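You operate a simulated robot arm through the tools that you are given. There is no shell and no other tool.

You run a simulated robot arm. Do the job below in one go: nothing can be reset, and whatever is moved stays where it is left.

JOB
Grip the lip bar in the vice, polish off its dull patch and free it again.
Fine: green polishing pad, loaded at the polish tin; the pad goes back. Set down upright: green polishing pad. What is to be rubbed or washed off counts as gone when no trace of it is left.
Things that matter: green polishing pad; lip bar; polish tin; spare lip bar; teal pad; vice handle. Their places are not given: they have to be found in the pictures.

It is judged by the outcome, as a careful person would: the job done as asked, and still so three seconds after it is handed in. It fails if anything else is knocked over, pushed out of place, dropped, spilled or broken.

ROBOT AND FRAMES
A 7-joint arm with a two-finger parallel gripper, fixed in place. Base frame: the origin is on the floor under the middle of its stand, x ahead of it, y to its left, z up. Units: m, degrees, N and s.
It reaches about 1.247 m from its shoulder. Its first joint turns from -132.0 to 132.0 degrees. Payload 3.91 kg.
Tool frame: the origin (TCP) lies between the finger pads and is the grasp point; the fingertips stand 0.03 m ahead of it; z points along the fingers, y is the line along which they close. The gripper opens to 0.11 m. The fingers are 0.02 m wide and 0.01 m thick; the gripper's body (0.048 by 0.112 m) begins 0.055 m behind the TCP.
Orientation is that of the tool frame in the base frame, as a unit quaternion [x, y, z, w]. With the fingers straight down and closing along the base's y, the tool's x points along the base's -x, its y along +y and its z along -z.

CONTROLS
- The arm moves only by the tool apply_moves. Its argument "deltas" is a list of rows, each a list of 6 numbers: the shift along the tool's x, y, z in m, then the turn, a rotation vector about the tool's x, y, z in degrees. In form: [[x, y, z, ax, ay, az], ...]. A call has 1 to 20 rows; each row is the pose to reach, as a shift and turn from the pose commanded when the call began, along the tool's axes at that moment. "gripper" is the opening, from 0 (shut) to 1 (fully open), set as the call begins (left out, the last holds). Rows are played at 5 a second. More than 0.05 m and 8.6 degrees between two rows, or a gripper value outside its range, and nothing of the call is played. A pose out of reach is approached as far as the arm can. The call stops where the force on the tool passes 90 N (or 10 N more than at its start, if that is more) or the arm is blocked; 0.2 s more then pass. Each finger travels about 0.108 m/s and halts on what it meets, pressing with about 34 N; the grip force reading is that of the motor and also rises with nothing between the fingers. The clock runs only during rows and for 0.2 s after the last one: add rows that repeat a pose to give the fingers time. The reply holds the time, the measured pose of the TCP, the force on the tool along the base axes, the opening and the grip force, in the units named above and with some noise, with the torque about the TCP (base axes, N m) and any sound that the robot's microphone picked up.
- Cameras (640 x 400 px; columns grow to the right, rows downward): "scene" is fixed at [0.2204, -0.5017, 1.6449]; the picture's right is [0.30, -0.95, 0.00], its down [-0.88, -0.28, -0.38] and it looks along [0.36, 0.11, -0.93] (base axes); focal length 214 px, centre (320, 200). "wrist" rides on the gripper at [0.072, 0.017, -0.103] in the tool frame; the picture's right is [-0.23, 0.97, 0.00], its down [-0.76, -0.18, -0.62] and it looks along [-0.61, -0.14, 0.78] (tool axes); focal length 222 px, centre (320, 200).
- get_image(camera): a new picture of that camera. No time passes.
- pixel_to_xyz(camera, pixels): for up to 12 pixels [column, row] of the newest picture of that camera ("zoom" is the newest enlarged one), the place [x, y, z] in the base frame of the surface seen there, good to about 0.002 m. No time passes.
- close_up(camera, box): a new picture of the part [left, top, right, bottom] of that camera's present view, enlarged. No time passes.
- job_done(): hands the job in; it is judged then, once.

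Unless the task says otherwise, let go and move clear before handing in.

The tools are called after "Request:" as a command line: name --pt "numbers of a row" for each row, then --argument value for the rest, lists and objects as JSON in quotes. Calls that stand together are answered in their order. apply_moves: Moves the arm, as the interface text tells. Its arguments: {"type":"object","properties":{"deltas":{"type":"array"},"gripper":{"type":"number"}},"required":["deltas"]} The other tools are called the same way: get_image (camera) takes a picture; pixel_to_xyz (camera, pixels) gives the place of the surface under pixels of a picture; close_up (camera, box) takes an enlarged picture of a part of a camera's view; job_done () hands the job in.

At the start:

```text
time_s: 0.0
eef_pos: [0.5686, 0.2803, 1.2611]
tool_rot: [0.0, 1.0, -0.001, 0.001]
ft_force: [0.1, 0.0, 0.8]
ft_torque: [0.01, 0.02, -0.01]
opening: 0.1099
grip_force: 0.1
```

scene: 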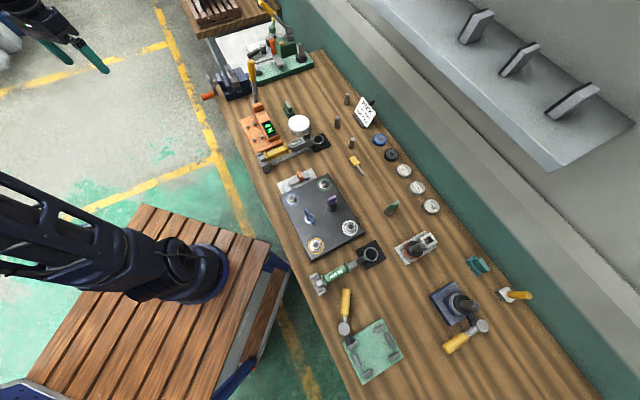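
wrist: 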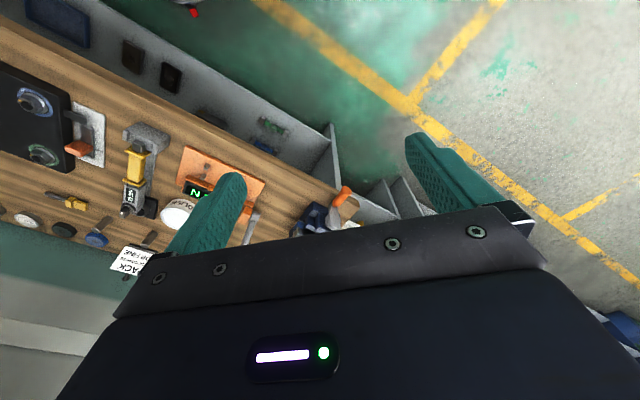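

The scene picture shows a long cluttered bench with a vice-like thing near (225,85) and tools along it. I'll zoom into parts of the scene to find the vice, bars, pads and tin.

Request:
close_up --camera "scene" --box '[180, 0, 340, 100]'

Request:
close_up --camera "scene" --box '[230, 80, 390, 180]'

Request:
close_up --camera "scene" --box '[260, 160, 420, 260]'

Request:
close_up --camera "scene" --box '[300, 230, 460, 330]'

Request:
close_up --camera "scene" --box '[380, 190, 540, 290]'

Request:
close_up --camera "scene" --box '[400, 250, 560, 350]'

Request:
close_up --camera "scene" --box '[300, 280, 460, 380]'

```text
4.00 times, centred on (260, 50) of scene
```

zoom: 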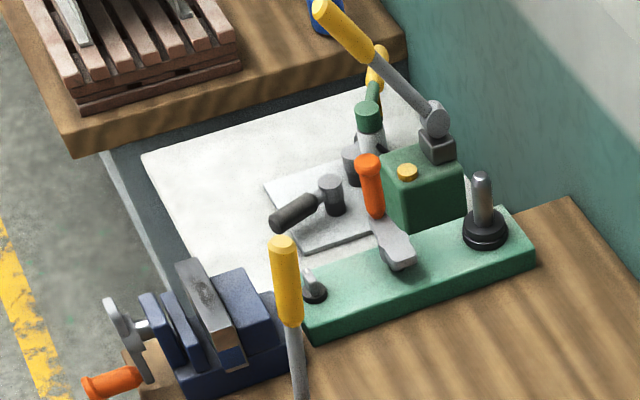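

```text
4.00 times, centred on (310, 130) of scene
```

zoom: 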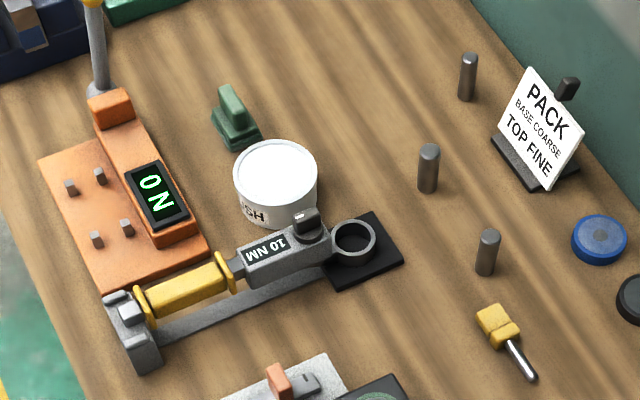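

```text
4.00 times, centred on (340, 210) of scene
```

zoom: 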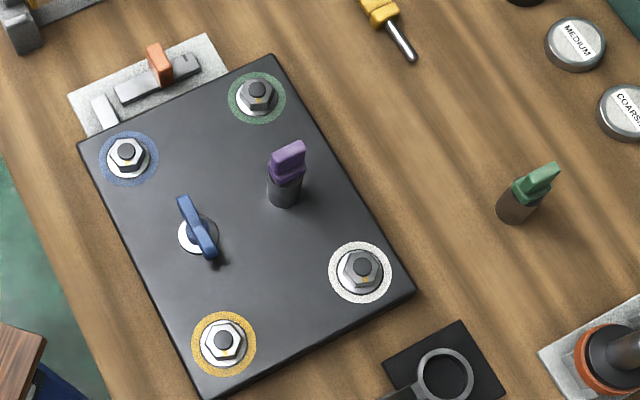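

```text
4.00 times, centred on (380, 280) of scene
```

zoom: 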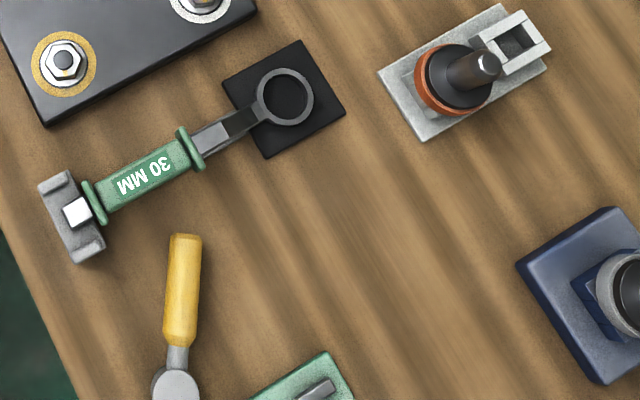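

```text
4.00 times, centred on (460, 240) of scene
```

zoom: 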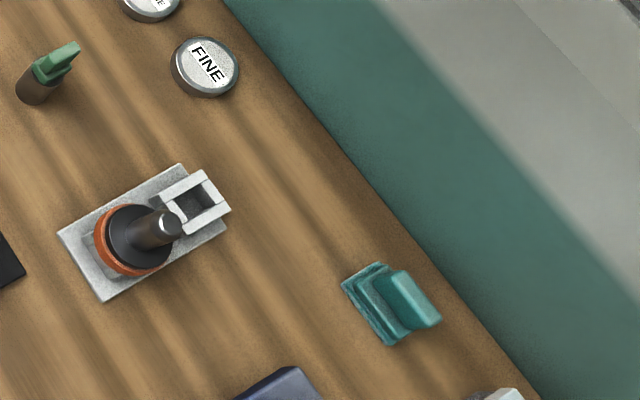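

```text
4.00 times, centred on (480, 300) of scene
```

zoom: 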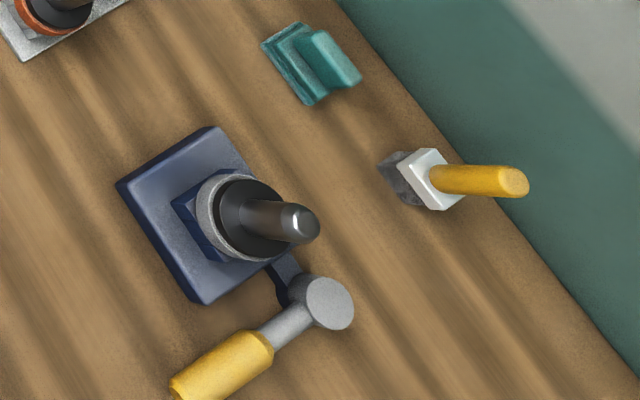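

```text
4.00 times, centred on (380, 330) of scene
```

zoom: 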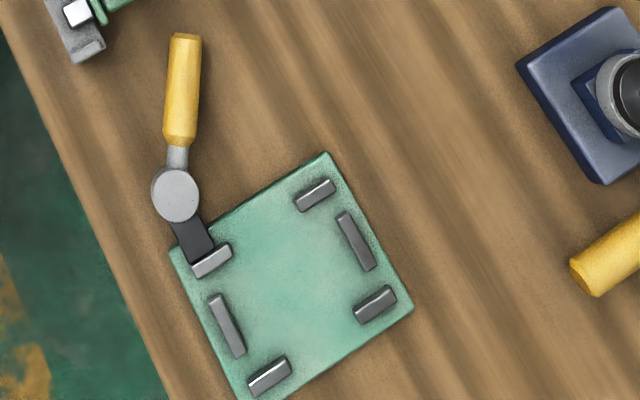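

The blue vice with an orange handle is around (215,85), a green pad at (289,110), a white "...SH" tin at (299,124), and a teal pad at (478,265). I'll enlarge the vice, pad, and tin region further.

Request:
close_up --camera "scene" --box '[195, 55, 267, 100]'

Request:
close_up --camera "scene" --box '[270, 90, 334, 130]'

Request:
close_up --camera "scene" --box '[180, 0, 260, 50]'

Request:
close_up --camera "scene" --box '[240, 20, 320, 70]'

Request:
close_up --camera "wrist" --box '[120, 100, 376, 260]'

```text
8.89 times, centred on (231, 78) of scene
```

zoom: 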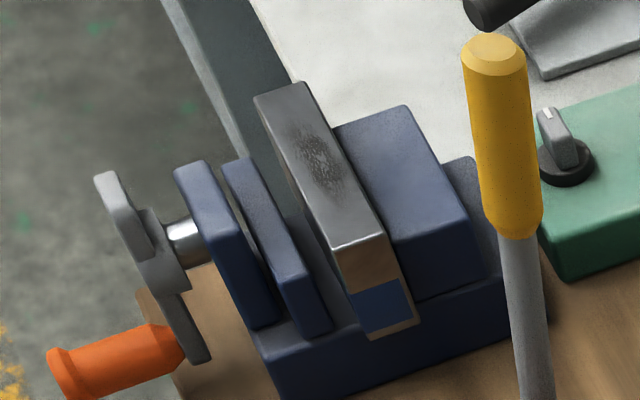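

```text
10.00 times, centred on (302, 110) of scene
```

zoom: 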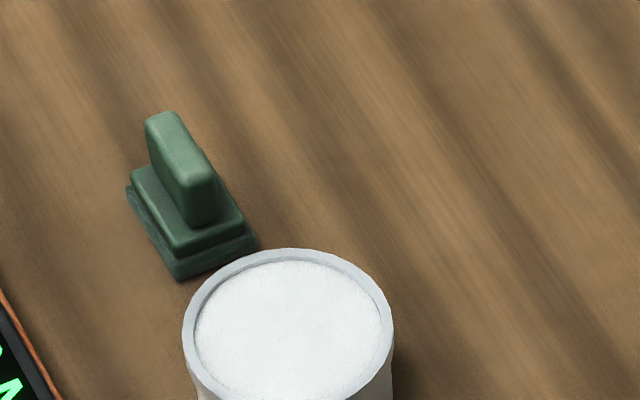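

```text
8.00 times, centred on (220, 25) of scene
```

zoom: 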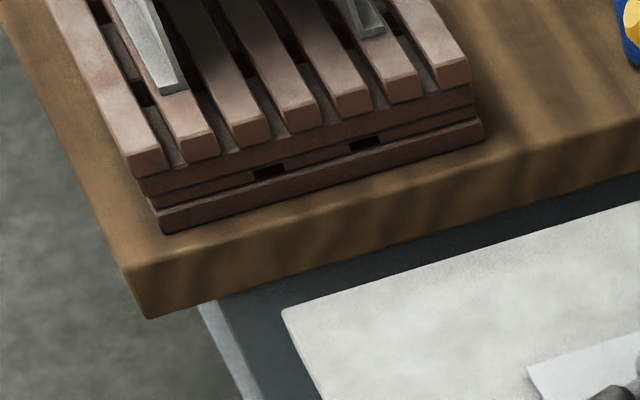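

```text
8.00 times, centred on (280, 45) of scene
```

zoom: 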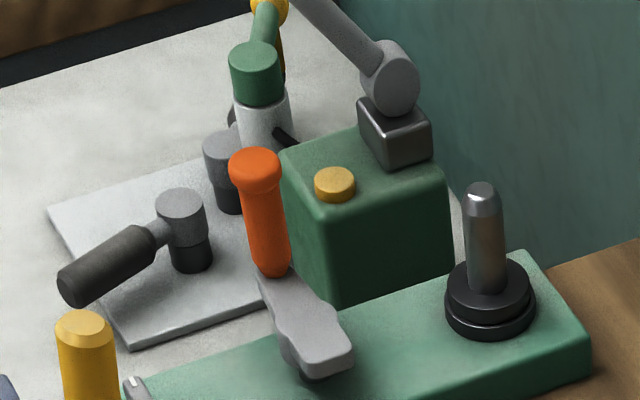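

```text
2.50 times, centred on (248, 180) of wrist
```

zoom: 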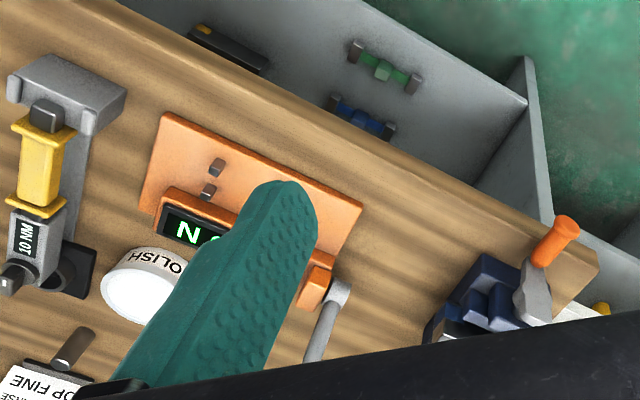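

The lip bar with its dull patch already stands loose in the blue vice (scene ~(232,78)), the crank with orange grip is at its left, and the green pad is beside the POLISH tin. I'll read 3D places for these.

Request:
close_up --camera "scene" --box '[195, 55, 267, 100]'

Request:
pixel_to_xyz --camera "zoom" --pixels '[[275, 95], [360, 240], [320, 160], [375, 310], [360, 130], [440, 225], [205, 200], [255, 190], [110, 185], [170, 235], [160, 340], [65, 375]]'

Request:
pixel_to_xyz --camera "scene" --pixels '[[286, 103], [291, 109], [287, 114], [299, 122], [299, 117], [285, 108], [208, 96], [247, 130], [268, 129], [478, 263], [482, 265], [309, 112]]'

```text
8.89 times, centred on (231, 78) of scene
```

zoom: 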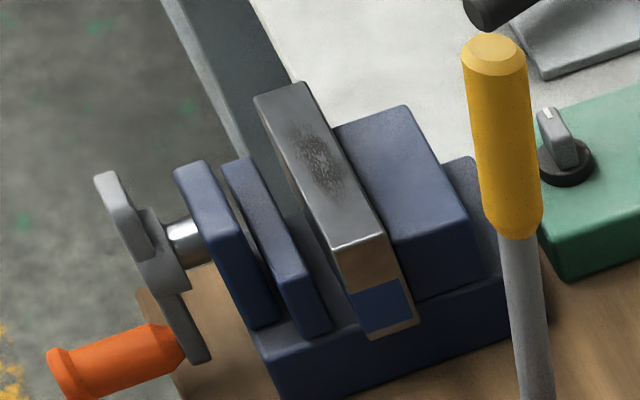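

```text
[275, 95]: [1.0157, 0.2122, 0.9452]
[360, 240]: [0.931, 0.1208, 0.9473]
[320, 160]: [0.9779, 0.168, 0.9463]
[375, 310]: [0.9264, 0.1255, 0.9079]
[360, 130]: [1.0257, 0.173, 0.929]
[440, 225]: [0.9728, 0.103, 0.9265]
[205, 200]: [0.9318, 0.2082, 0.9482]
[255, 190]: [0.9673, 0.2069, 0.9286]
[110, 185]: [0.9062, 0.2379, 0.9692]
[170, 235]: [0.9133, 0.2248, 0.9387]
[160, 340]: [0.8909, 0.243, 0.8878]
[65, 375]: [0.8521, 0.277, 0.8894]
```

```text
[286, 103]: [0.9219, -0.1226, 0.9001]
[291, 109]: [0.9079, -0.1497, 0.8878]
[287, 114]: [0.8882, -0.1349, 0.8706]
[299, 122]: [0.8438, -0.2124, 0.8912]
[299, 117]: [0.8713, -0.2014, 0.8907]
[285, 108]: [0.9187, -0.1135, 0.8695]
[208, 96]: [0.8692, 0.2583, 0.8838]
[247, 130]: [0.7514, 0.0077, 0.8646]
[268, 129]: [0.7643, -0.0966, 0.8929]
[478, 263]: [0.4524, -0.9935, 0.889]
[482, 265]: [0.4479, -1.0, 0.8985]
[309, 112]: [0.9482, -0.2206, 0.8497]
```

The bar top sits at z≈0.946 from (1.016,0.212) to (0.931,0.121), the crank's orange grip near (0.87,0.26,0.889), pad near (0.905,-0.135), tin top near (0.86,-0.21,0.89). I'll move the wrist camera over the vice for a closer look.

Request:
apply_moves --pt "-0.04 -0.01 0.0 0 0 0" --pt "-0.08 -0.02 0.01 0 0 0" --pt "-0.12 -0.03 0.02 0 0 0" --pt "-0.16 -0.04 0.03 0 0 0" --pt "-0.2 -0.05 0.04 0 0 0" --pt "-0.24 -0.06 0.05 0 0 0" --pt "-0.26 -0.07 0.06 0 0 0" --gripper 1

Request:
get_image --camera "wrist"

Request:
get_image --camera "scene"

```text
time_s: 1.6
eef_pos: [0.8254, 0.212, 1.2018]
tool_rot: [0.0, 1.0, 0.001, 0.001]
ft_force: [0.6, -1.0, 0.7]
ft_torque: [-0.01, 0.0, 0.03]
opening: 0.1099
grip_force: 0.0
```

```text
taken
```

wrist: 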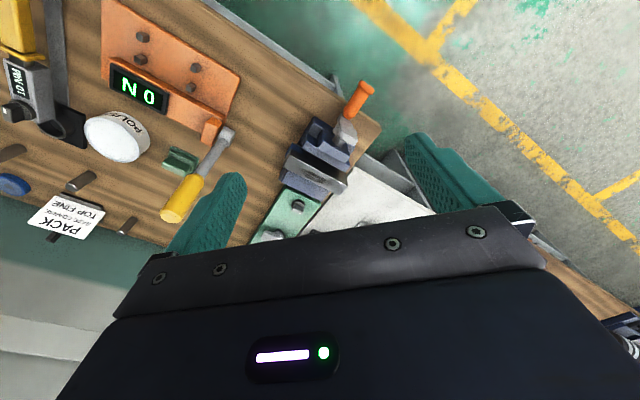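

```text
taken
```

scene: 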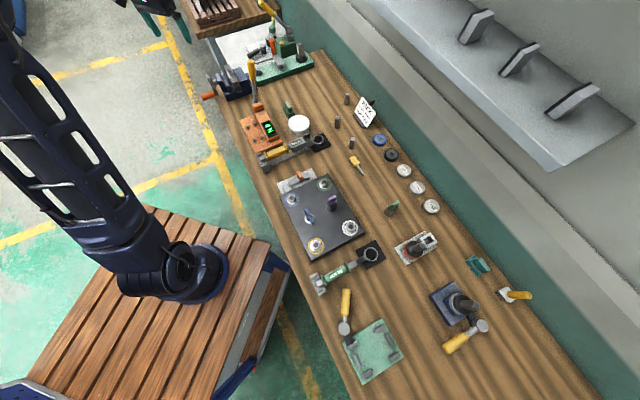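

The vice now shows at wrist (325,140), with the crank's orange grip at (358,98). I'll enlarge it and the pad/tin.

Request:
close_up --camera "wrist" --box '[256, 70, 416, 170]'

Request:
close_up --camera "wrist" --box '[256, 110, 384, 190]'

Request:
close_up --camera "wrist" --box '[60, 90, 220, 190]'

```text
4.00 times, centred on (336, 120) of wrist
```

zoom: 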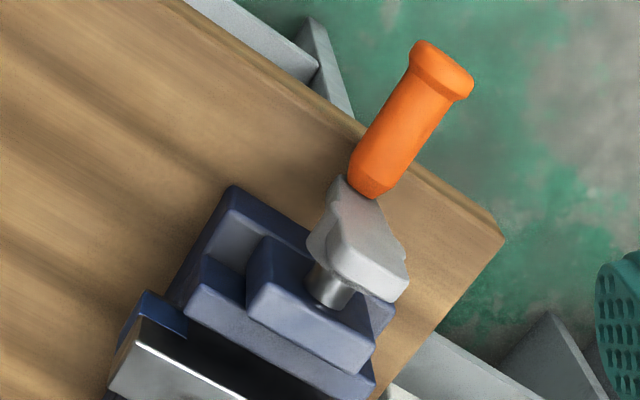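

```text
5.00 times, centred on (320, 150) of wrist
```

zoom: 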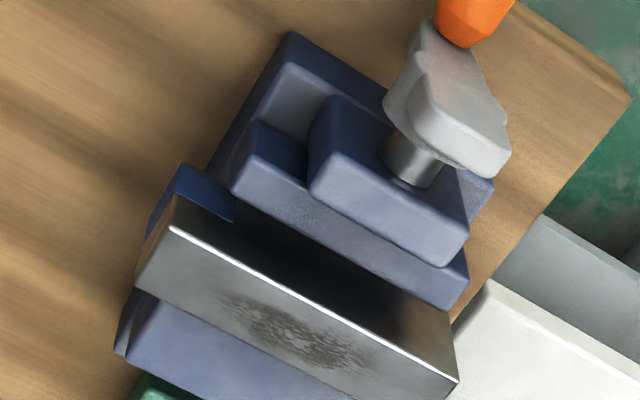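

```text
4.00 times, centred on (140, 140) of wrist
```

zoom: 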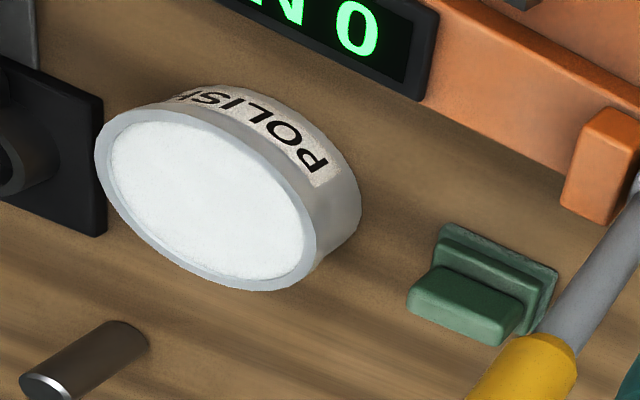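

The pad has a standing handle block on its back and the tin is an open dish with white polish just below the rim. Now I'll measure the vice parts precisely from the wrist close-up.

Request:
close_up --camera "wrist" --box '[256, 70, 416, 170]'

Request:
pixel_to_xyz --camera "zoom" --pixels '[[425, 60], [460, 80], [405, 125], [372, 180], [350, 205], [380, 260], [400, 285], [330, 290], [310, 310], [270, 330], [150, 345], [240, 250]]'

Request:
close_up --camera "wrist" --box '[256, 110, 384, 190]'

Request:
pixel_to_xyz --camera "zoom" --pixels '[[172, 232], [455, 378], [140, 285], [440, 395], [300, 330], [160, 215], [195, 195], [240, 160], [460, 280], [330, 150], [455, 245], [150, 340]]'

```text
4.00 times, centred on (336, 120) of wrist
```

zoom: 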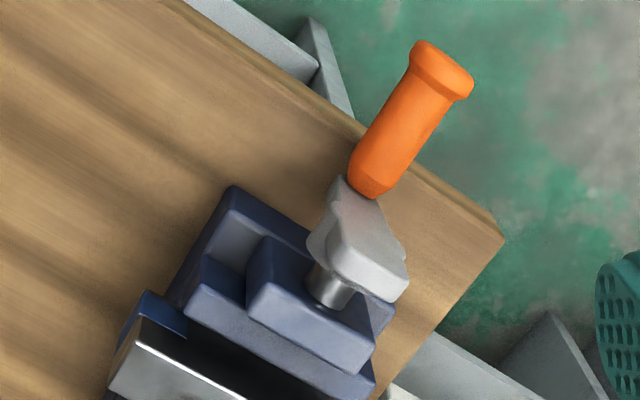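

```text
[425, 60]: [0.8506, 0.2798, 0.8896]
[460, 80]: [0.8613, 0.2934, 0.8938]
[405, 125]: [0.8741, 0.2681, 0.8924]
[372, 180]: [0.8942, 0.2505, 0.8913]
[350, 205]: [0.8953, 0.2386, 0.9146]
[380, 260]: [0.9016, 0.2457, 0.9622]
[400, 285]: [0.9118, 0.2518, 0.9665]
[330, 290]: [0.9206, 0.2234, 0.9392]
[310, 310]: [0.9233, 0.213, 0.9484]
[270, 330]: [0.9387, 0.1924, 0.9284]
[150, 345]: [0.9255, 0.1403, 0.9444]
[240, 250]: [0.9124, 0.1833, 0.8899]
```

```text
5.00 times, centred on (320, 150) of wrist
```

zoom: 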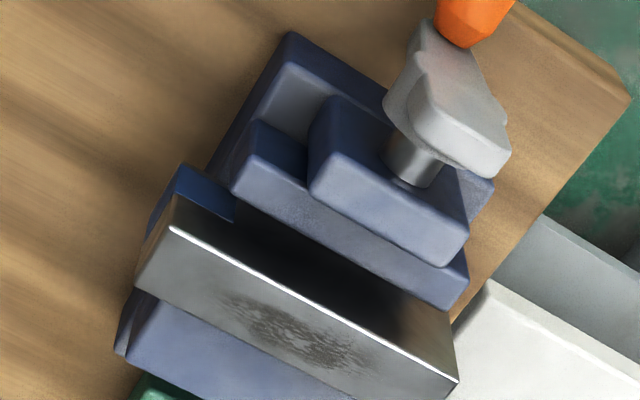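

```text
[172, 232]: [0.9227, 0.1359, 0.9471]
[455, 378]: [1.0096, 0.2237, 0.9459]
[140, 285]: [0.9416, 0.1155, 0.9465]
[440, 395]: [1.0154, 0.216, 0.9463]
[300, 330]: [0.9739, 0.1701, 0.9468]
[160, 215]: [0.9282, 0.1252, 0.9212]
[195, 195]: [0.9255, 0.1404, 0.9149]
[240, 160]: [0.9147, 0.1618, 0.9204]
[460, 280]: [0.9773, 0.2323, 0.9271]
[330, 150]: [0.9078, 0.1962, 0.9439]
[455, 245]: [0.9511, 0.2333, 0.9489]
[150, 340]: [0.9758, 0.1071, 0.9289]
```

Measured vice: bar top is 124 x 28 mm centred near (0.975,0.170,0.946), vice axis runs along (0.707,-0.707,0), and the crank grip hangs below the hub at about (0.872,0.270,0.883). I'll yaw the gripper 45° to line up with the grip and descend above it for a closer look.

Request:
apply_moves --pt "-0.005 0.012 0.02 0 0 7.5" --pt "-0.01 0.024 0.045 0 0 15" --pt "-0.015 0.036 0.07 0 0 22.5" --pt "-0.02 0.048 0.095 0 0 30" --pt "-0.025 0.06 0.12 0 0 37.5" --pt "-0.031 0.07 0.14 0 0 45" --pt "-0.031 0.07 0.14 0 0 45" --pt "-0.031 0.07 0.14 0 0 45"

Request:
get_image --camera "wrist"

```text
time_s: 3.4
eef_pos: [0.8586, 0.2794, 1.0591]
tool_rot: [0.384, 0.924, 0.0, 0.0]
ft_force: [0.6, 0.3, 1.4]
ft_torque: [0.04, 0.02, 0.01]
opening: 0.11
grip_force: 0.1
```

```text
taken
```

wrist: 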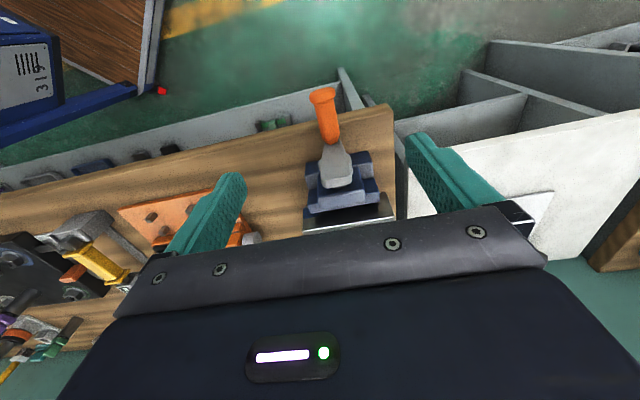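

The tool is now yawed 45° and the vice with crank is centred at (335,170). I'll enlarge it and measure.

Request:
close_up --camera "wrist" --box '[264, 75, 424, 175]'

Request:
close_up --camera "wrist" --box '[280, 140, 408, 220]'

```text
4.00 times, centred on (344, 125) of wrist
```

zoom: 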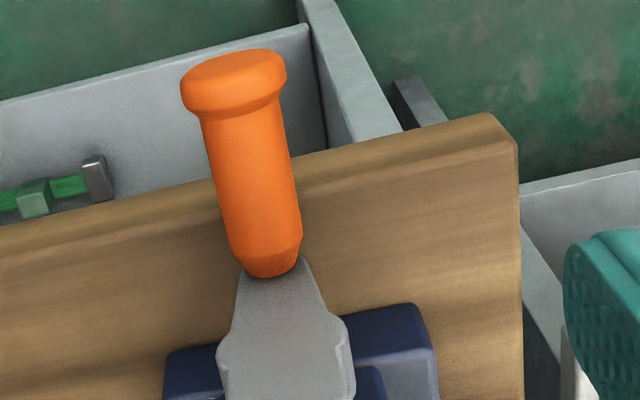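

```text
5.00 times, centred on (344, 180) of wrist
```

zoom: 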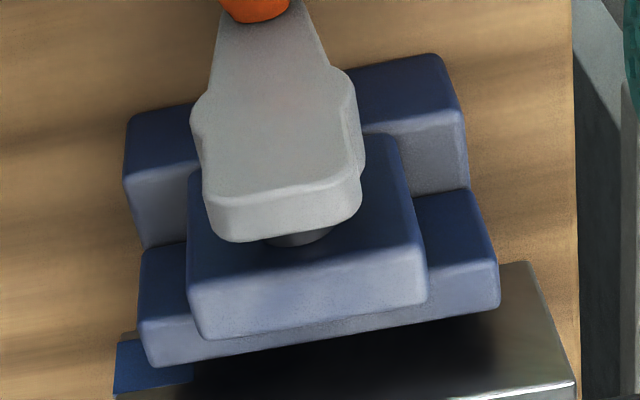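

Request:
pixel_to_xyz --camera "zoom" --pixels '[[195, 110], [358, 100], [285, 190], [275, 140], [262, 60], [235, 15], [300, 15], [300, 240], [210, 260], [420, 300], [160, 340], [490, 290]]'

Request:
close_up --camera "wrist" --box '[264, 75, 424, 175]'

Request:
pixel_to_xyz --camera "zoom" --pixels '[[235, 90], [185, 85], [285, 75], [205, 130], [285, 115], [245, 120], [220, 200], [297, 190], [258, 195], [265, 260], [150, 240], [400, 200]]'

```text
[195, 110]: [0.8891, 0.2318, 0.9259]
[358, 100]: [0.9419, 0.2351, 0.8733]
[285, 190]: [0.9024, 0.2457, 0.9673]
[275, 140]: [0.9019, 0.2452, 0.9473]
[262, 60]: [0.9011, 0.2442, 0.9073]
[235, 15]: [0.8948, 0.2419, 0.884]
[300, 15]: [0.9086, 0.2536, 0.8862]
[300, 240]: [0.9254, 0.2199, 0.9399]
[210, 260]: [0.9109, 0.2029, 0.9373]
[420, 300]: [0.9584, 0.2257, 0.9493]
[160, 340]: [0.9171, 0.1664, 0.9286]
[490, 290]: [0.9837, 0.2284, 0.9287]
```

```text
4.00 times, centred on (344, 125) of wrist
```

zoom: 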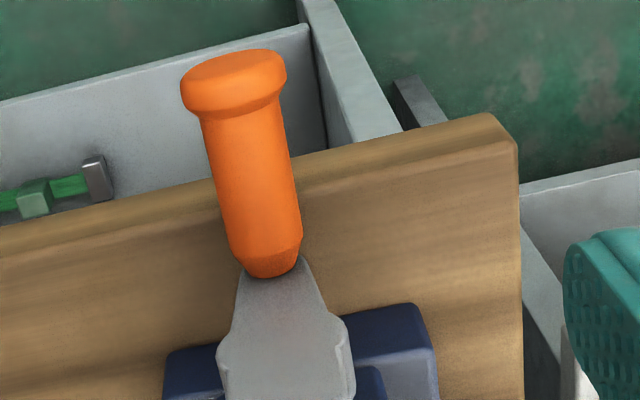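

```text
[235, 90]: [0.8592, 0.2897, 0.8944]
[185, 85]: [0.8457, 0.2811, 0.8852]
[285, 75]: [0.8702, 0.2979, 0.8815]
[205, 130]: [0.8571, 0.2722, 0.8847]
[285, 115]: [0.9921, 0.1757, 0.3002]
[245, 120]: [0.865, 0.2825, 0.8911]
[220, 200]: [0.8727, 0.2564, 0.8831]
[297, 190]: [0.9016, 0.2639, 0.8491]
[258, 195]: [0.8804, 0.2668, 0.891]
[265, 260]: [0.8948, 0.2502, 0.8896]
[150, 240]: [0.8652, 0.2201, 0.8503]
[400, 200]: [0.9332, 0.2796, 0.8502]
```

The grip's ridge runs through (0.880,0.267,0.891), radius ≈12 mm, so its centre is near z≈0.879, with the crank plate face at (0.902,0.245). I'll come down to just above the grip, fingers open and straddling it, then check.

Request:
apply_moves --pt "-0.01 0.003 0.03 0 0 0.5" --pt "-0.0192 0.0066 0.06 0 0 1" --pt "-0.0192 0.0066 0.09 0 0 1" --pt "-0.0192 0.0066 0.109 0 0 1" --pt "-0.0192 0.0066 0.109 0 0 1" --pt "-0.0192 0.0066 0.109 0 0 1"

Request:
get_image --camera "wrist"

Request:
close_up --camera "scene" --box '[179, 45, 275, 105]'

```text
time_s: 4.8
eef_pos: [0.877, 0.271, 0.9513]
tool_rot: [0.391, 0.92, 0.0, -0.001]
ft_force: [1.2, 0.2, -0.1]
ft_torque: [0.0, 0.01, 0.0]
opening: 0.1102
grip_force: 0.1
```

```text
taken
```

wrist: 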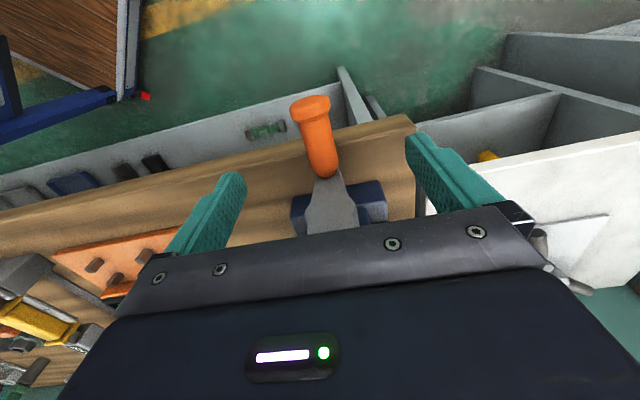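

```text
6.67 times, centred on (227, 75) of scene
```

zoom: 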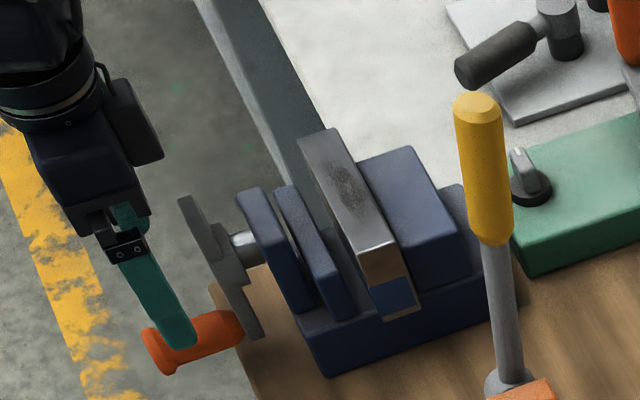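

The fingers straddle the orange grip (wrist (318,135)) with clearance on both sides. I'll refine the grip's position from this closer view before descending.

Request:
close_up --camera "wrist" --box '[256, 80, 384, 160]'

Request:
pixel_to_xyz --camera "wrist" --pixels '[[312, 105], [295, 107], [328, 102], [316, 130], [303, 135], [332, 128], [320, 155], [308, 158], [336, 150], [321, 172], [330, 200], [332, 225]]'

```text
5.00 times, centred on (320, 120) of wrist
```

zoom: 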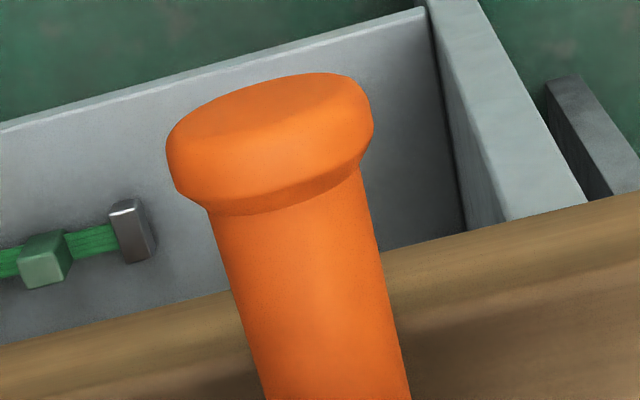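

```text
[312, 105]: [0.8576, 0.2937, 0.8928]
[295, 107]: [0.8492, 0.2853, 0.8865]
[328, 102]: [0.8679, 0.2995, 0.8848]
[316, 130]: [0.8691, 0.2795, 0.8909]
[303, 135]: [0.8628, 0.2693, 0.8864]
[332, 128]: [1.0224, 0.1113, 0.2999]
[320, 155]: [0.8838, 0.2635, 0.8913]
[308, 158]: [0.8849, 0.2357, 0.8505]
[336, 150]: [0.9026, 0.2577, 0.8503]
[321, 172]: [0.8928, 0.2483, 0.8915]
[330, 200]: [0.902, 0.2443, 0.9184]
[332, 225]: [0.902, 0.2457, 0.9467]
```

The grip ridge lies at v≈0.819, same as the TCP, so alignment is good. I'll descend to TCP z≈0.889 (tips ~9 mm above the bench).

Request:
apply_moves --pt "0 0 0.02 0 0 0" --pt "0 0 0.04 0 0 0" --pt "0 0 0.055 0 0 0" --pt "0 0 0.062 0 0 0" --pt "0 0 0.062 0 0 0" --pt "0 0 0.062 0 0 0"

Request:
get_image --camera "wrist"

Request:
close_up --camera "scene" --box '[179, 45, 275, 105]'

```text
time_s: 5.7
eef_pos: [0.881, 0.2735, 0.9084]
tool_rot: [0.392, 0.92, 0.006, 0.006]
ft_force: [-4.5, -1.0, 26.8]
ft_torque: [-0.85, -0.59, -0.13]
opening: 0.11
grip_force: 0.1
stopped in row 4: the force on the tool passed its limit at 106 N (the readings are from after the stop); the commanded pose is now the measured one
```

```text
taken
```

wrist: 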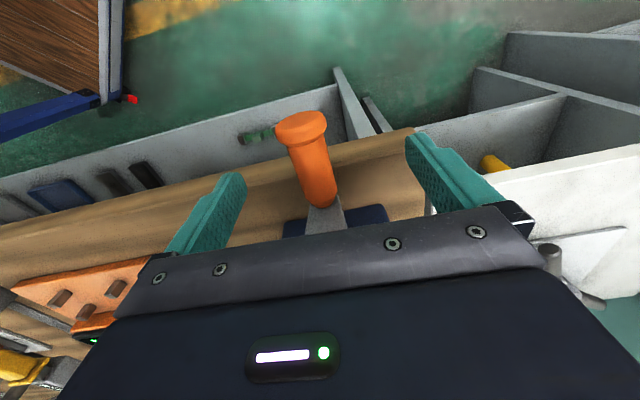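

```text
6.67 times, centred on (227, 75) of scene
```

zoom: 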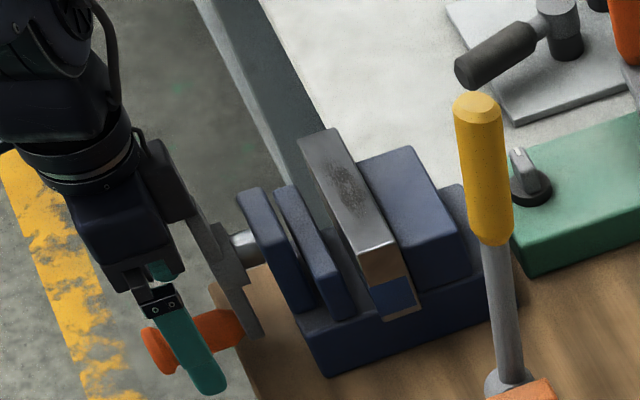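

The descent stopped at 106 N: the torque places the contact ~33 mm inward of the TCP, so the gripper's body met the top of the crank plate (z≈0.967). I'll back up and instead tilt the gripper 30° outward so its body clears the crank.

Request:
apply_moves --pt "0 0 -0.02 0 0 0" --pt "0 0 -0.05 0 0 0" --pt "0 0 -0.07 0 0 0" --pt "0 0 -0.07 0 0 0"

Request:
get_image --camera "wrist"

Request:
close_up --camera "scene" --box '[195, 55, 267, 100]'

```text
time_s: 6.7
eef_pos: [0.8786, 0.2714, 0.9757]
tool_rot: [0.392, 0.92, 0.004, 0.005]
ft_force: [0.4, -0.6, -0.5]
ft_torque: [-0.02, 0.03, -0.02]
opening: 0.1099
grip_force: 0.0
```

```text
taken
```

wrist: 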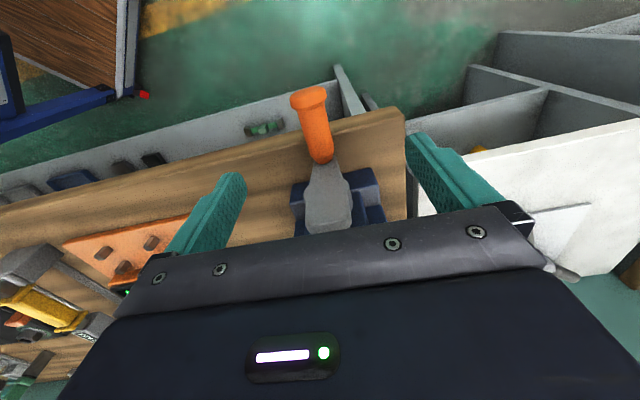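

```text
8.89 times, centred on (231, 78) of scene
```

zoom: 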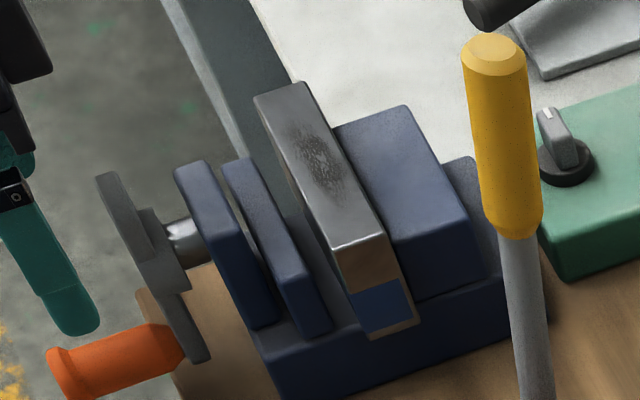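

The vice and bar are unchanged. Now I'll tilt the gripper 30° outward about the TCP while up here.

Request:
apply_moves --pt "0 0 0 0 -7.5 0" --pt "0 0 0 0 -15 0" --pt "0 0 0 0 -22.5 0" --pt "0 0 0 0 -30 0" --pt "0 0 0 0 -30 0" --pt "0 0 0 0 -30 0"

Request:
get_image --camera "wrist"

Request:
close_up --camera "scene" --box '[179, 45, 275, 105]'

```text
time_s: 8.1
eef_pos: [0.8792, 0.2714, 0.976]
tool_rot: [0.38, 0.887, -0.097, 0.243]
ft_force: [0.4, -0.4, 0.1]
ft_torque: [0.02, 0.0, 0.01]
opening: 0.1101
grip_force: 0.1
```

```text
taken
```

wrist: 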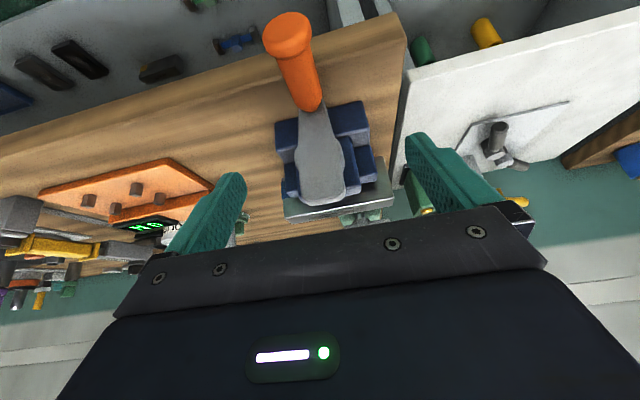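

```text
6.67 times, centred on (227, 75) of scene
```

zoom: 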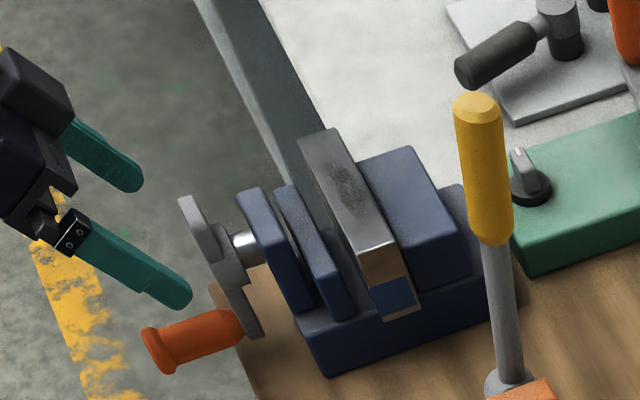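

The tilt is right (z axis ≈ (0.36,-0.36,-0.86)) and the body is clear outward. I'll descend vertically to TCP z≈0.886 around the grip.

Request:
apply_moves --pt "0.0126 -0.001 0.0216 0 0 0" --pt "0.0253 -0.002 0.0431 0 0 0" --pt "0.0354 -0.0025 0.0603 0 0 0" --pt "0.0404 -0.003 0.069 0 0 0" --pt "0.0455 -0.003 0.0776 0 0 0" --pt "0.0455 -0.003 0.0776 0 0 0" --pt "0.0455 -0.003 0.0776 0 0 0"

Request:
get_image --camera "wrist"

Request:
close_up --camera "scene" --box '[179, 45, 275, 105]'

```text
time_s: 9.7
eef_pos: [0.8764, 0.2715, 0.8865]
tool_rot: [0.38, 0.887, -0.098, 0.243]
ft_force: [-0.4, 0.8, -0.7]
ft_torque: [0.02, 0.01, -0.02]
opening: 0.11
grip_force: 0.0
```

```text
taken
```

wrist: 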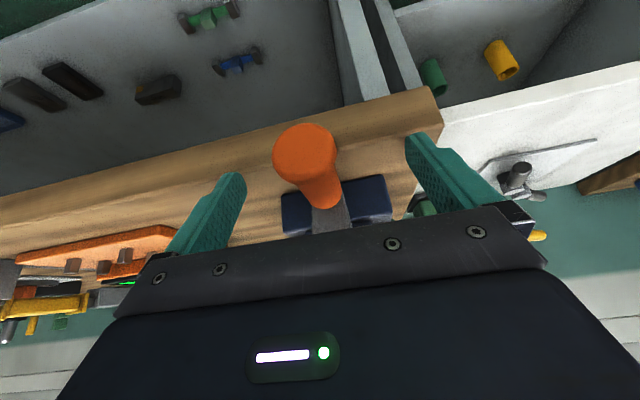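

```text
6.67 times, centred on (227, 75) of scene
```

zoom: 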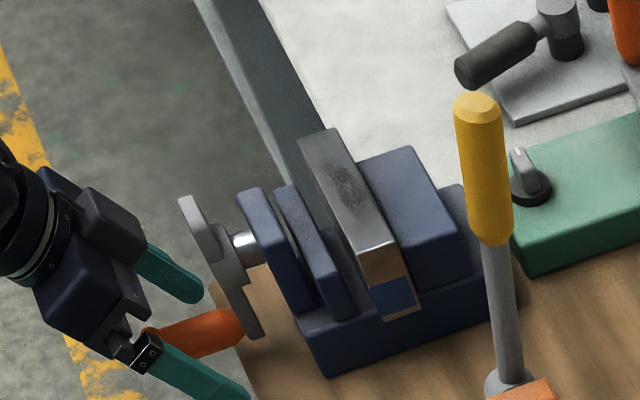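

The grip sits between the open fingers with no contact force. I'll close on it and see the opening.

Request:
apply_moves --pt "0 0 0 0 0 0" --pt "0 0 0 0 0 0" --pt "0 0 0 0 0 0" --pt "0 0 0 0 0 0" --pt "0 0 0 0 0 0" --gripper 0

Request:
get_image --camera "wrist"

Request:
close_up --camera "scene" --box '[179, 45, 275, 105]'

```text
time_s: 10.9
eef_pos: [0.8759, 0.2722, 0.8877]
tool_rot: [0.379, 0.888, -0.097, 0.243]
ft_force: [-2.4, -2.1, -0.8]
ft_torque: [-0.02, 0.04, 1.08]
opening: 0.0236
grip_force: 44.8
```

```text
taken
```

wrist: 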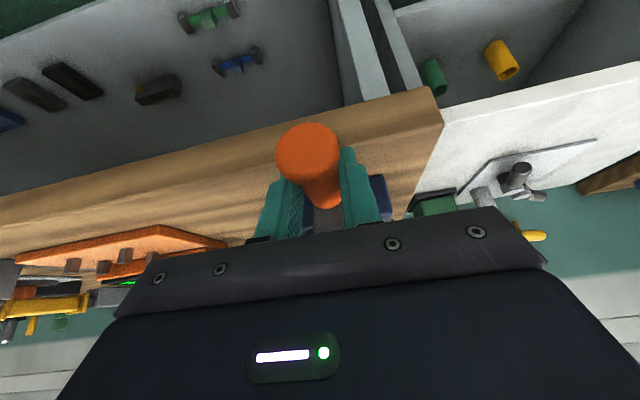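

```text
6.67 times, centred on (227, 75) of scene
```

zoom: 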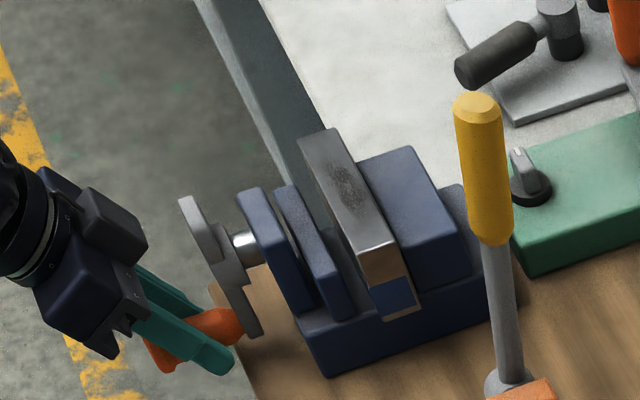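

The fingers hold the grip (opening 23.6 mm). With hub height ≈0.930 and crank radius ≈51 mm, I'll try turning it 20° clockwise (as seen from the crank side, grip moving toward +v) and watch the jaw.

Request:
apply_moves --pt "-0.0001 0.0044 -0.0002 0 0 0" --pt "-0.0004 0.0089 -0.0007 0 0 0" --pt "-0.0009 0.0132 -0.0015 0 0 0" --pt "-0.0016 0.0174 -0.0027 0 0 0" --pt "-0.0016 0.0174 -0.0027 0 0 0" --gripper 0

Request:
get_image --camera "wrist"

Request:
close_up --camera "scene" --box '[195, 55, 267, 100]'

```text
time_s: 12.1
eef_pos: [0.8894, 0.2838, 0.8908]
tool_rot: [0.38, 0.887, -0.098, 0.243]
ft_force: [-22.6, 4.2, 22.4]
ft_torque: [0.0, 0.16, 0.84]
opening: 0.0237
grip_force: 44.9
```

```text
taken
```

wrist: 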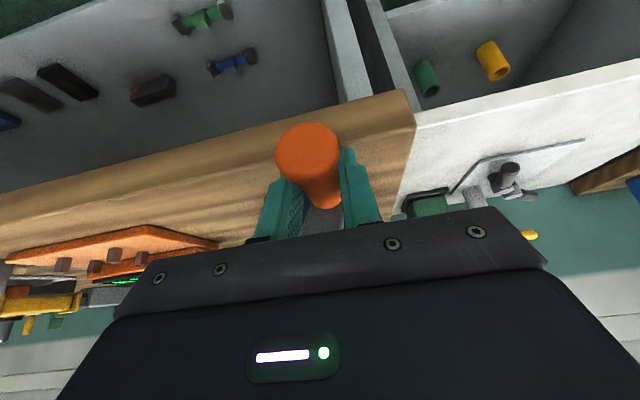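

```text
8.89 times, centred on (231, 78) of scene
```

zoom: 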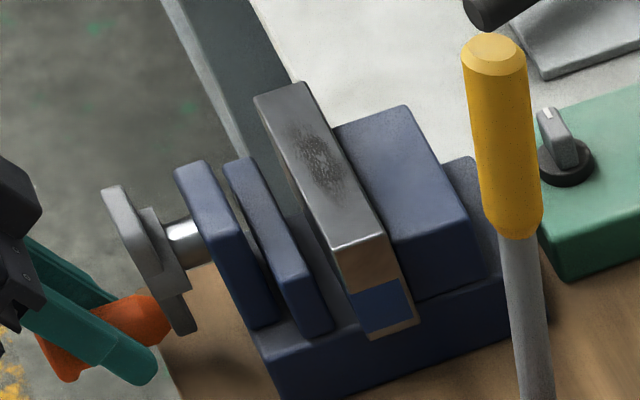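

The crank turned 20° clockwise with modest forces (~30 N, mostly slip friction), and the jaw barely changed. I'll carry on along the arc to 90°.

Request:
apply_moves --pt "-0.0015 0.0065 -0.0025 0 0 0" --pt "-0.0034 0.0126 -0.0058 0 0 0" --pt "-0.0057 0.0181 -0.0097 0 0 0" --pt "-0.0083 0.0229 -0.0142 0 0 0" --pt "-0.0113 0.027 -0.0193 0 0 0" --pt "-0.0145 0.0302 -0.0248 0 0 0" --pt "-0.018 0.0324 -0.0307 0 0 0" --pt "-0.0215 0.0338 -0.0367 0 0 0" --pt "-0.0242 0.0342 -0.0413 0 0 0" --pt "-0.0242 0.0342 -0.0413 0 0 0" --gripper 0

Request:
get_image --camera "wrist"

Request:
close_up --camera "scene" --box '[195, 55, 267, 100]'

```text
time_s: 14.3
eef_pos: [0.9101, 0.3055, 0.9377]
tool_rot: [0.38, 0.887, -0.1, 0.241]
ft_force: [-72.7, -21.3, -4.1]
ft_torque: [-0.08, 0.73, 0.39]
opening: 0.0238
grip_force: 45.3
```

```text
taken
```

wrist: 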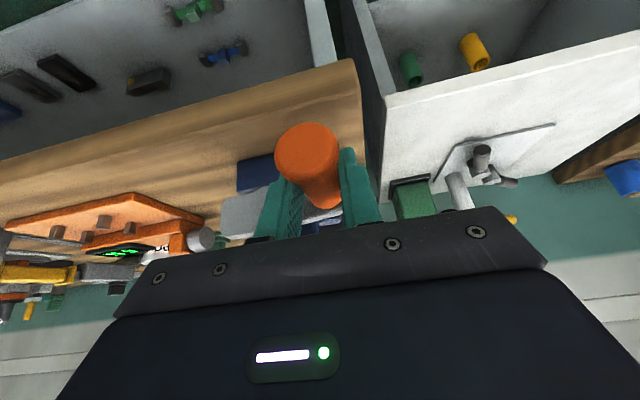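

```text
8.89 times, centred on (231, 78) of scene
```

zoom: 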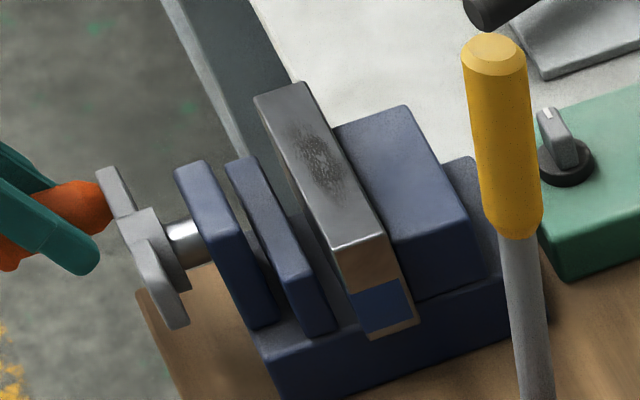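

The crank is now at 90° (radius seems nearer 48 mm, hence 67 N pulling back along v). I'll measure whether the jaw plate has moved toward the bar.

Request:
pixel_to_xyz --camera "zoom" --pixels '[[238, 175], [255, 200], [275, 230], [295, 265], [190, 175], [215, 215], [240, 255], [165, 240], [290, 100], [330, 170], [370, 235], [300, 320]]'

Request:
close_up --camera "scene" --box '[211, 65, 251, 90]'

```text
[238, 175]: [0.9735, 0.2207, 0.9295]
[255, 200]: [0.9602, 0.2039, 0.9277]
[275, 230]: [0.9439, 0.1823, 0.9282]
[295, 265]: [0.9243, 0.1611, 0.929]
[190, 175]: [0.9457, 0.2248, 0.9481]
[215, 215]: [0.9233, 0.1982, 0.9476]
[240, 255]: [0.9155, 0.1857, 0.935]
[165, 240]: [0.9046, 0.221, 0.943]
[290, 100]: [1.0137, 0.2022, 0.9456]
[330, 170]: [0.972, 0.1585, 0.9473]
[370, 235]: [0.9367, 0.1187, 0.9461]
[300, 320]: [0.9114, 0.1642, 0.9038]
```

```text
16.00 times, centred on (231, 78) of scene
```

zoom: 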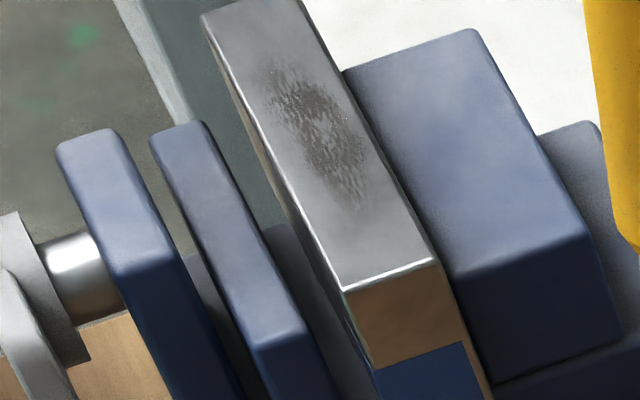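

The jaw plate has advanced ~2 mm per quarter turn toward the bar (gap now ≈13-15 mm), so clockwise closes the vice. I'll continue around with the corrected 48 mm radius to 180°.

Request:
apply_moves --pt "-0.0006 -0.0033 -0.001 0 0 0" --pt "-0.0043 -0.0044 -0.0074 0 0 0" --pt "-0.0079 -0.0067 -0.0135 0 0 0" --pt "-0.0113 -0.0101 -0.0192 0 0 0" --pt "-0.0143 -0.0144 -0.0245 0 0 0" --pt "-0.017 -0.0198 -0.029 0 0 0" --pt "-0.0192 -0.0258 -0.0328 0 0 0" --pt "-0.0209 -0.0325 -0.0356 0 0 0" --pt "-0.022 -0.0396 -0.0376 0 0 0" --pt "-0.0226 -0.047 -0.0385 0 0 0" --pt "-0.0226 -0.0503 -0.0386 0 0 0" --pt "-0.0226 -0.0503 -0.0386 0 0 0" --gripper 0

Request:
get_image --camera "wrist"

Request:
close_up --camera "scene" --box '[195, 55, 267, 100]'

```text
time_s: 16.9
eef_pos: [0.8777, 0.2717, 0.9852]
tool_rot: [0.379, 0.887, -0.094, 0.245]
ft_force: [-13.3, 20.5, 73.6]
ft_torque: [-0.06, -0.12, 1.09]
opening: 0.024
grip_force: 45.4
```

```text
taken
```

wrist: 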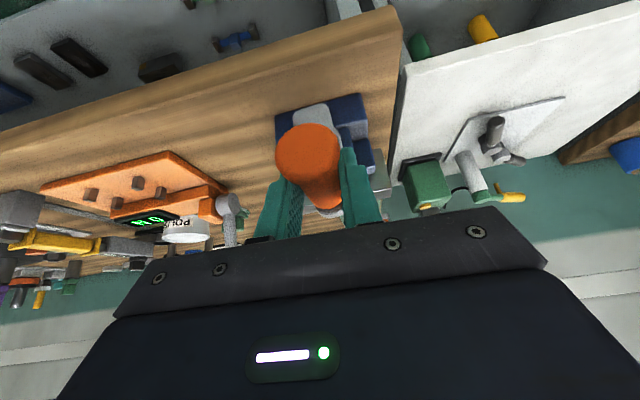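

```text
8.89 times, centred on (231, 78) of scene
```

zoom: 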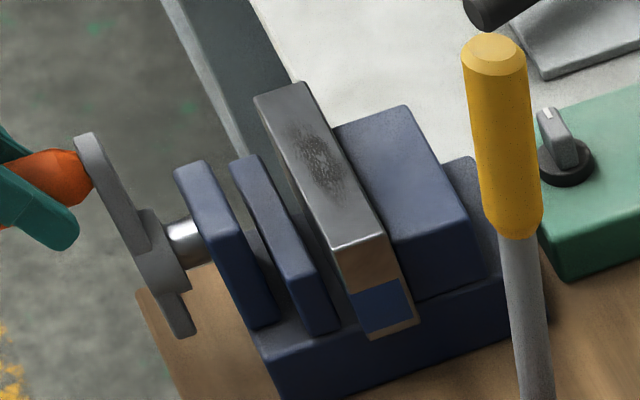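

The crank is up at 180° and the jaw has advanced ~5 mm in all; 74 N upward says the hub/radius needs a small correction (R≈48.7 mm, hub higher). Before swinging the grip to the bench side I'll check where the yellow-handled lever stands.

Request:
pixel_to_xyz --camera "zoom" --pixels '[[495, 50], [470, 130], [500, 200], [520, 300], [530, 380], [245, 170], [260, 200], [300, 260], [340, 230], [430, 150], [100, 150], [150, 240]]'

Request:
close_up --camera "scene" --box '[211, 65, 251, 90]'

Request:
get_image --camera "scene"

```text
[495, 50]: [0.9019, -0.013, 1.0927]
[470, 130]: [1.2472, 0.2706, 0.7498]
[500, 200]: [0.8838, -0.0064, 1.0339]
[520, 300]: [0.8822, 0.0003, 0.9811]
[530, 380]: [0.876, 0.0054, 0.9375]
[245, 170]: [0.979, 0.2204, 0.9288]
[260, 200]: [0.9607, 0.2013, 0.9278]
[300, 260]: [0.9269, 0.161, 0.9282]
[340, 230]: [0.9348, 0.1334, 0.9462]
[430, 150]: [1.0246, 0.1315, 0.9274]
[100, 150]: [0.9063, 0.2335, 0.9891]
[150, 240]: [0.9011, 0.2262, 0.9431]
```

```text
16.00 times, centred on (231, 78) of scene
```

zoom: 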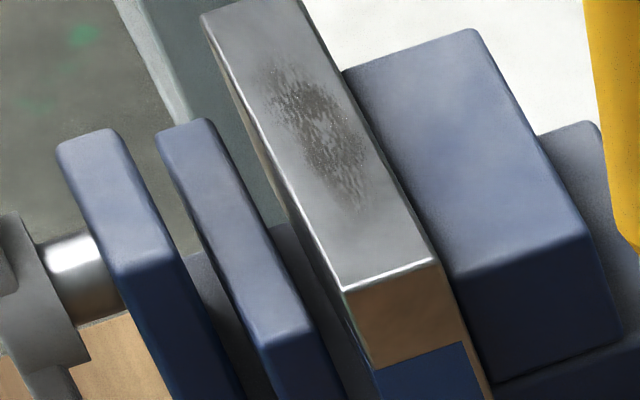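

```text
taken
```

scene: 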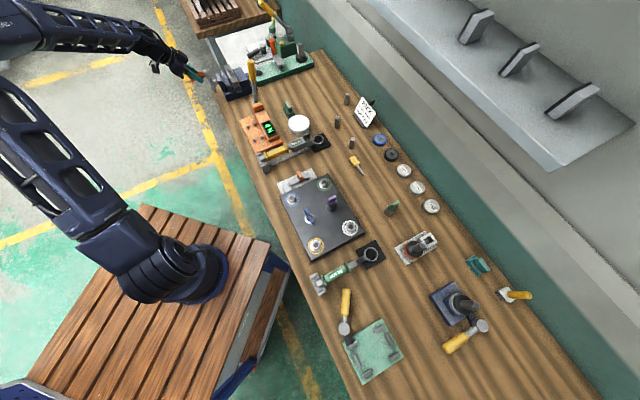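

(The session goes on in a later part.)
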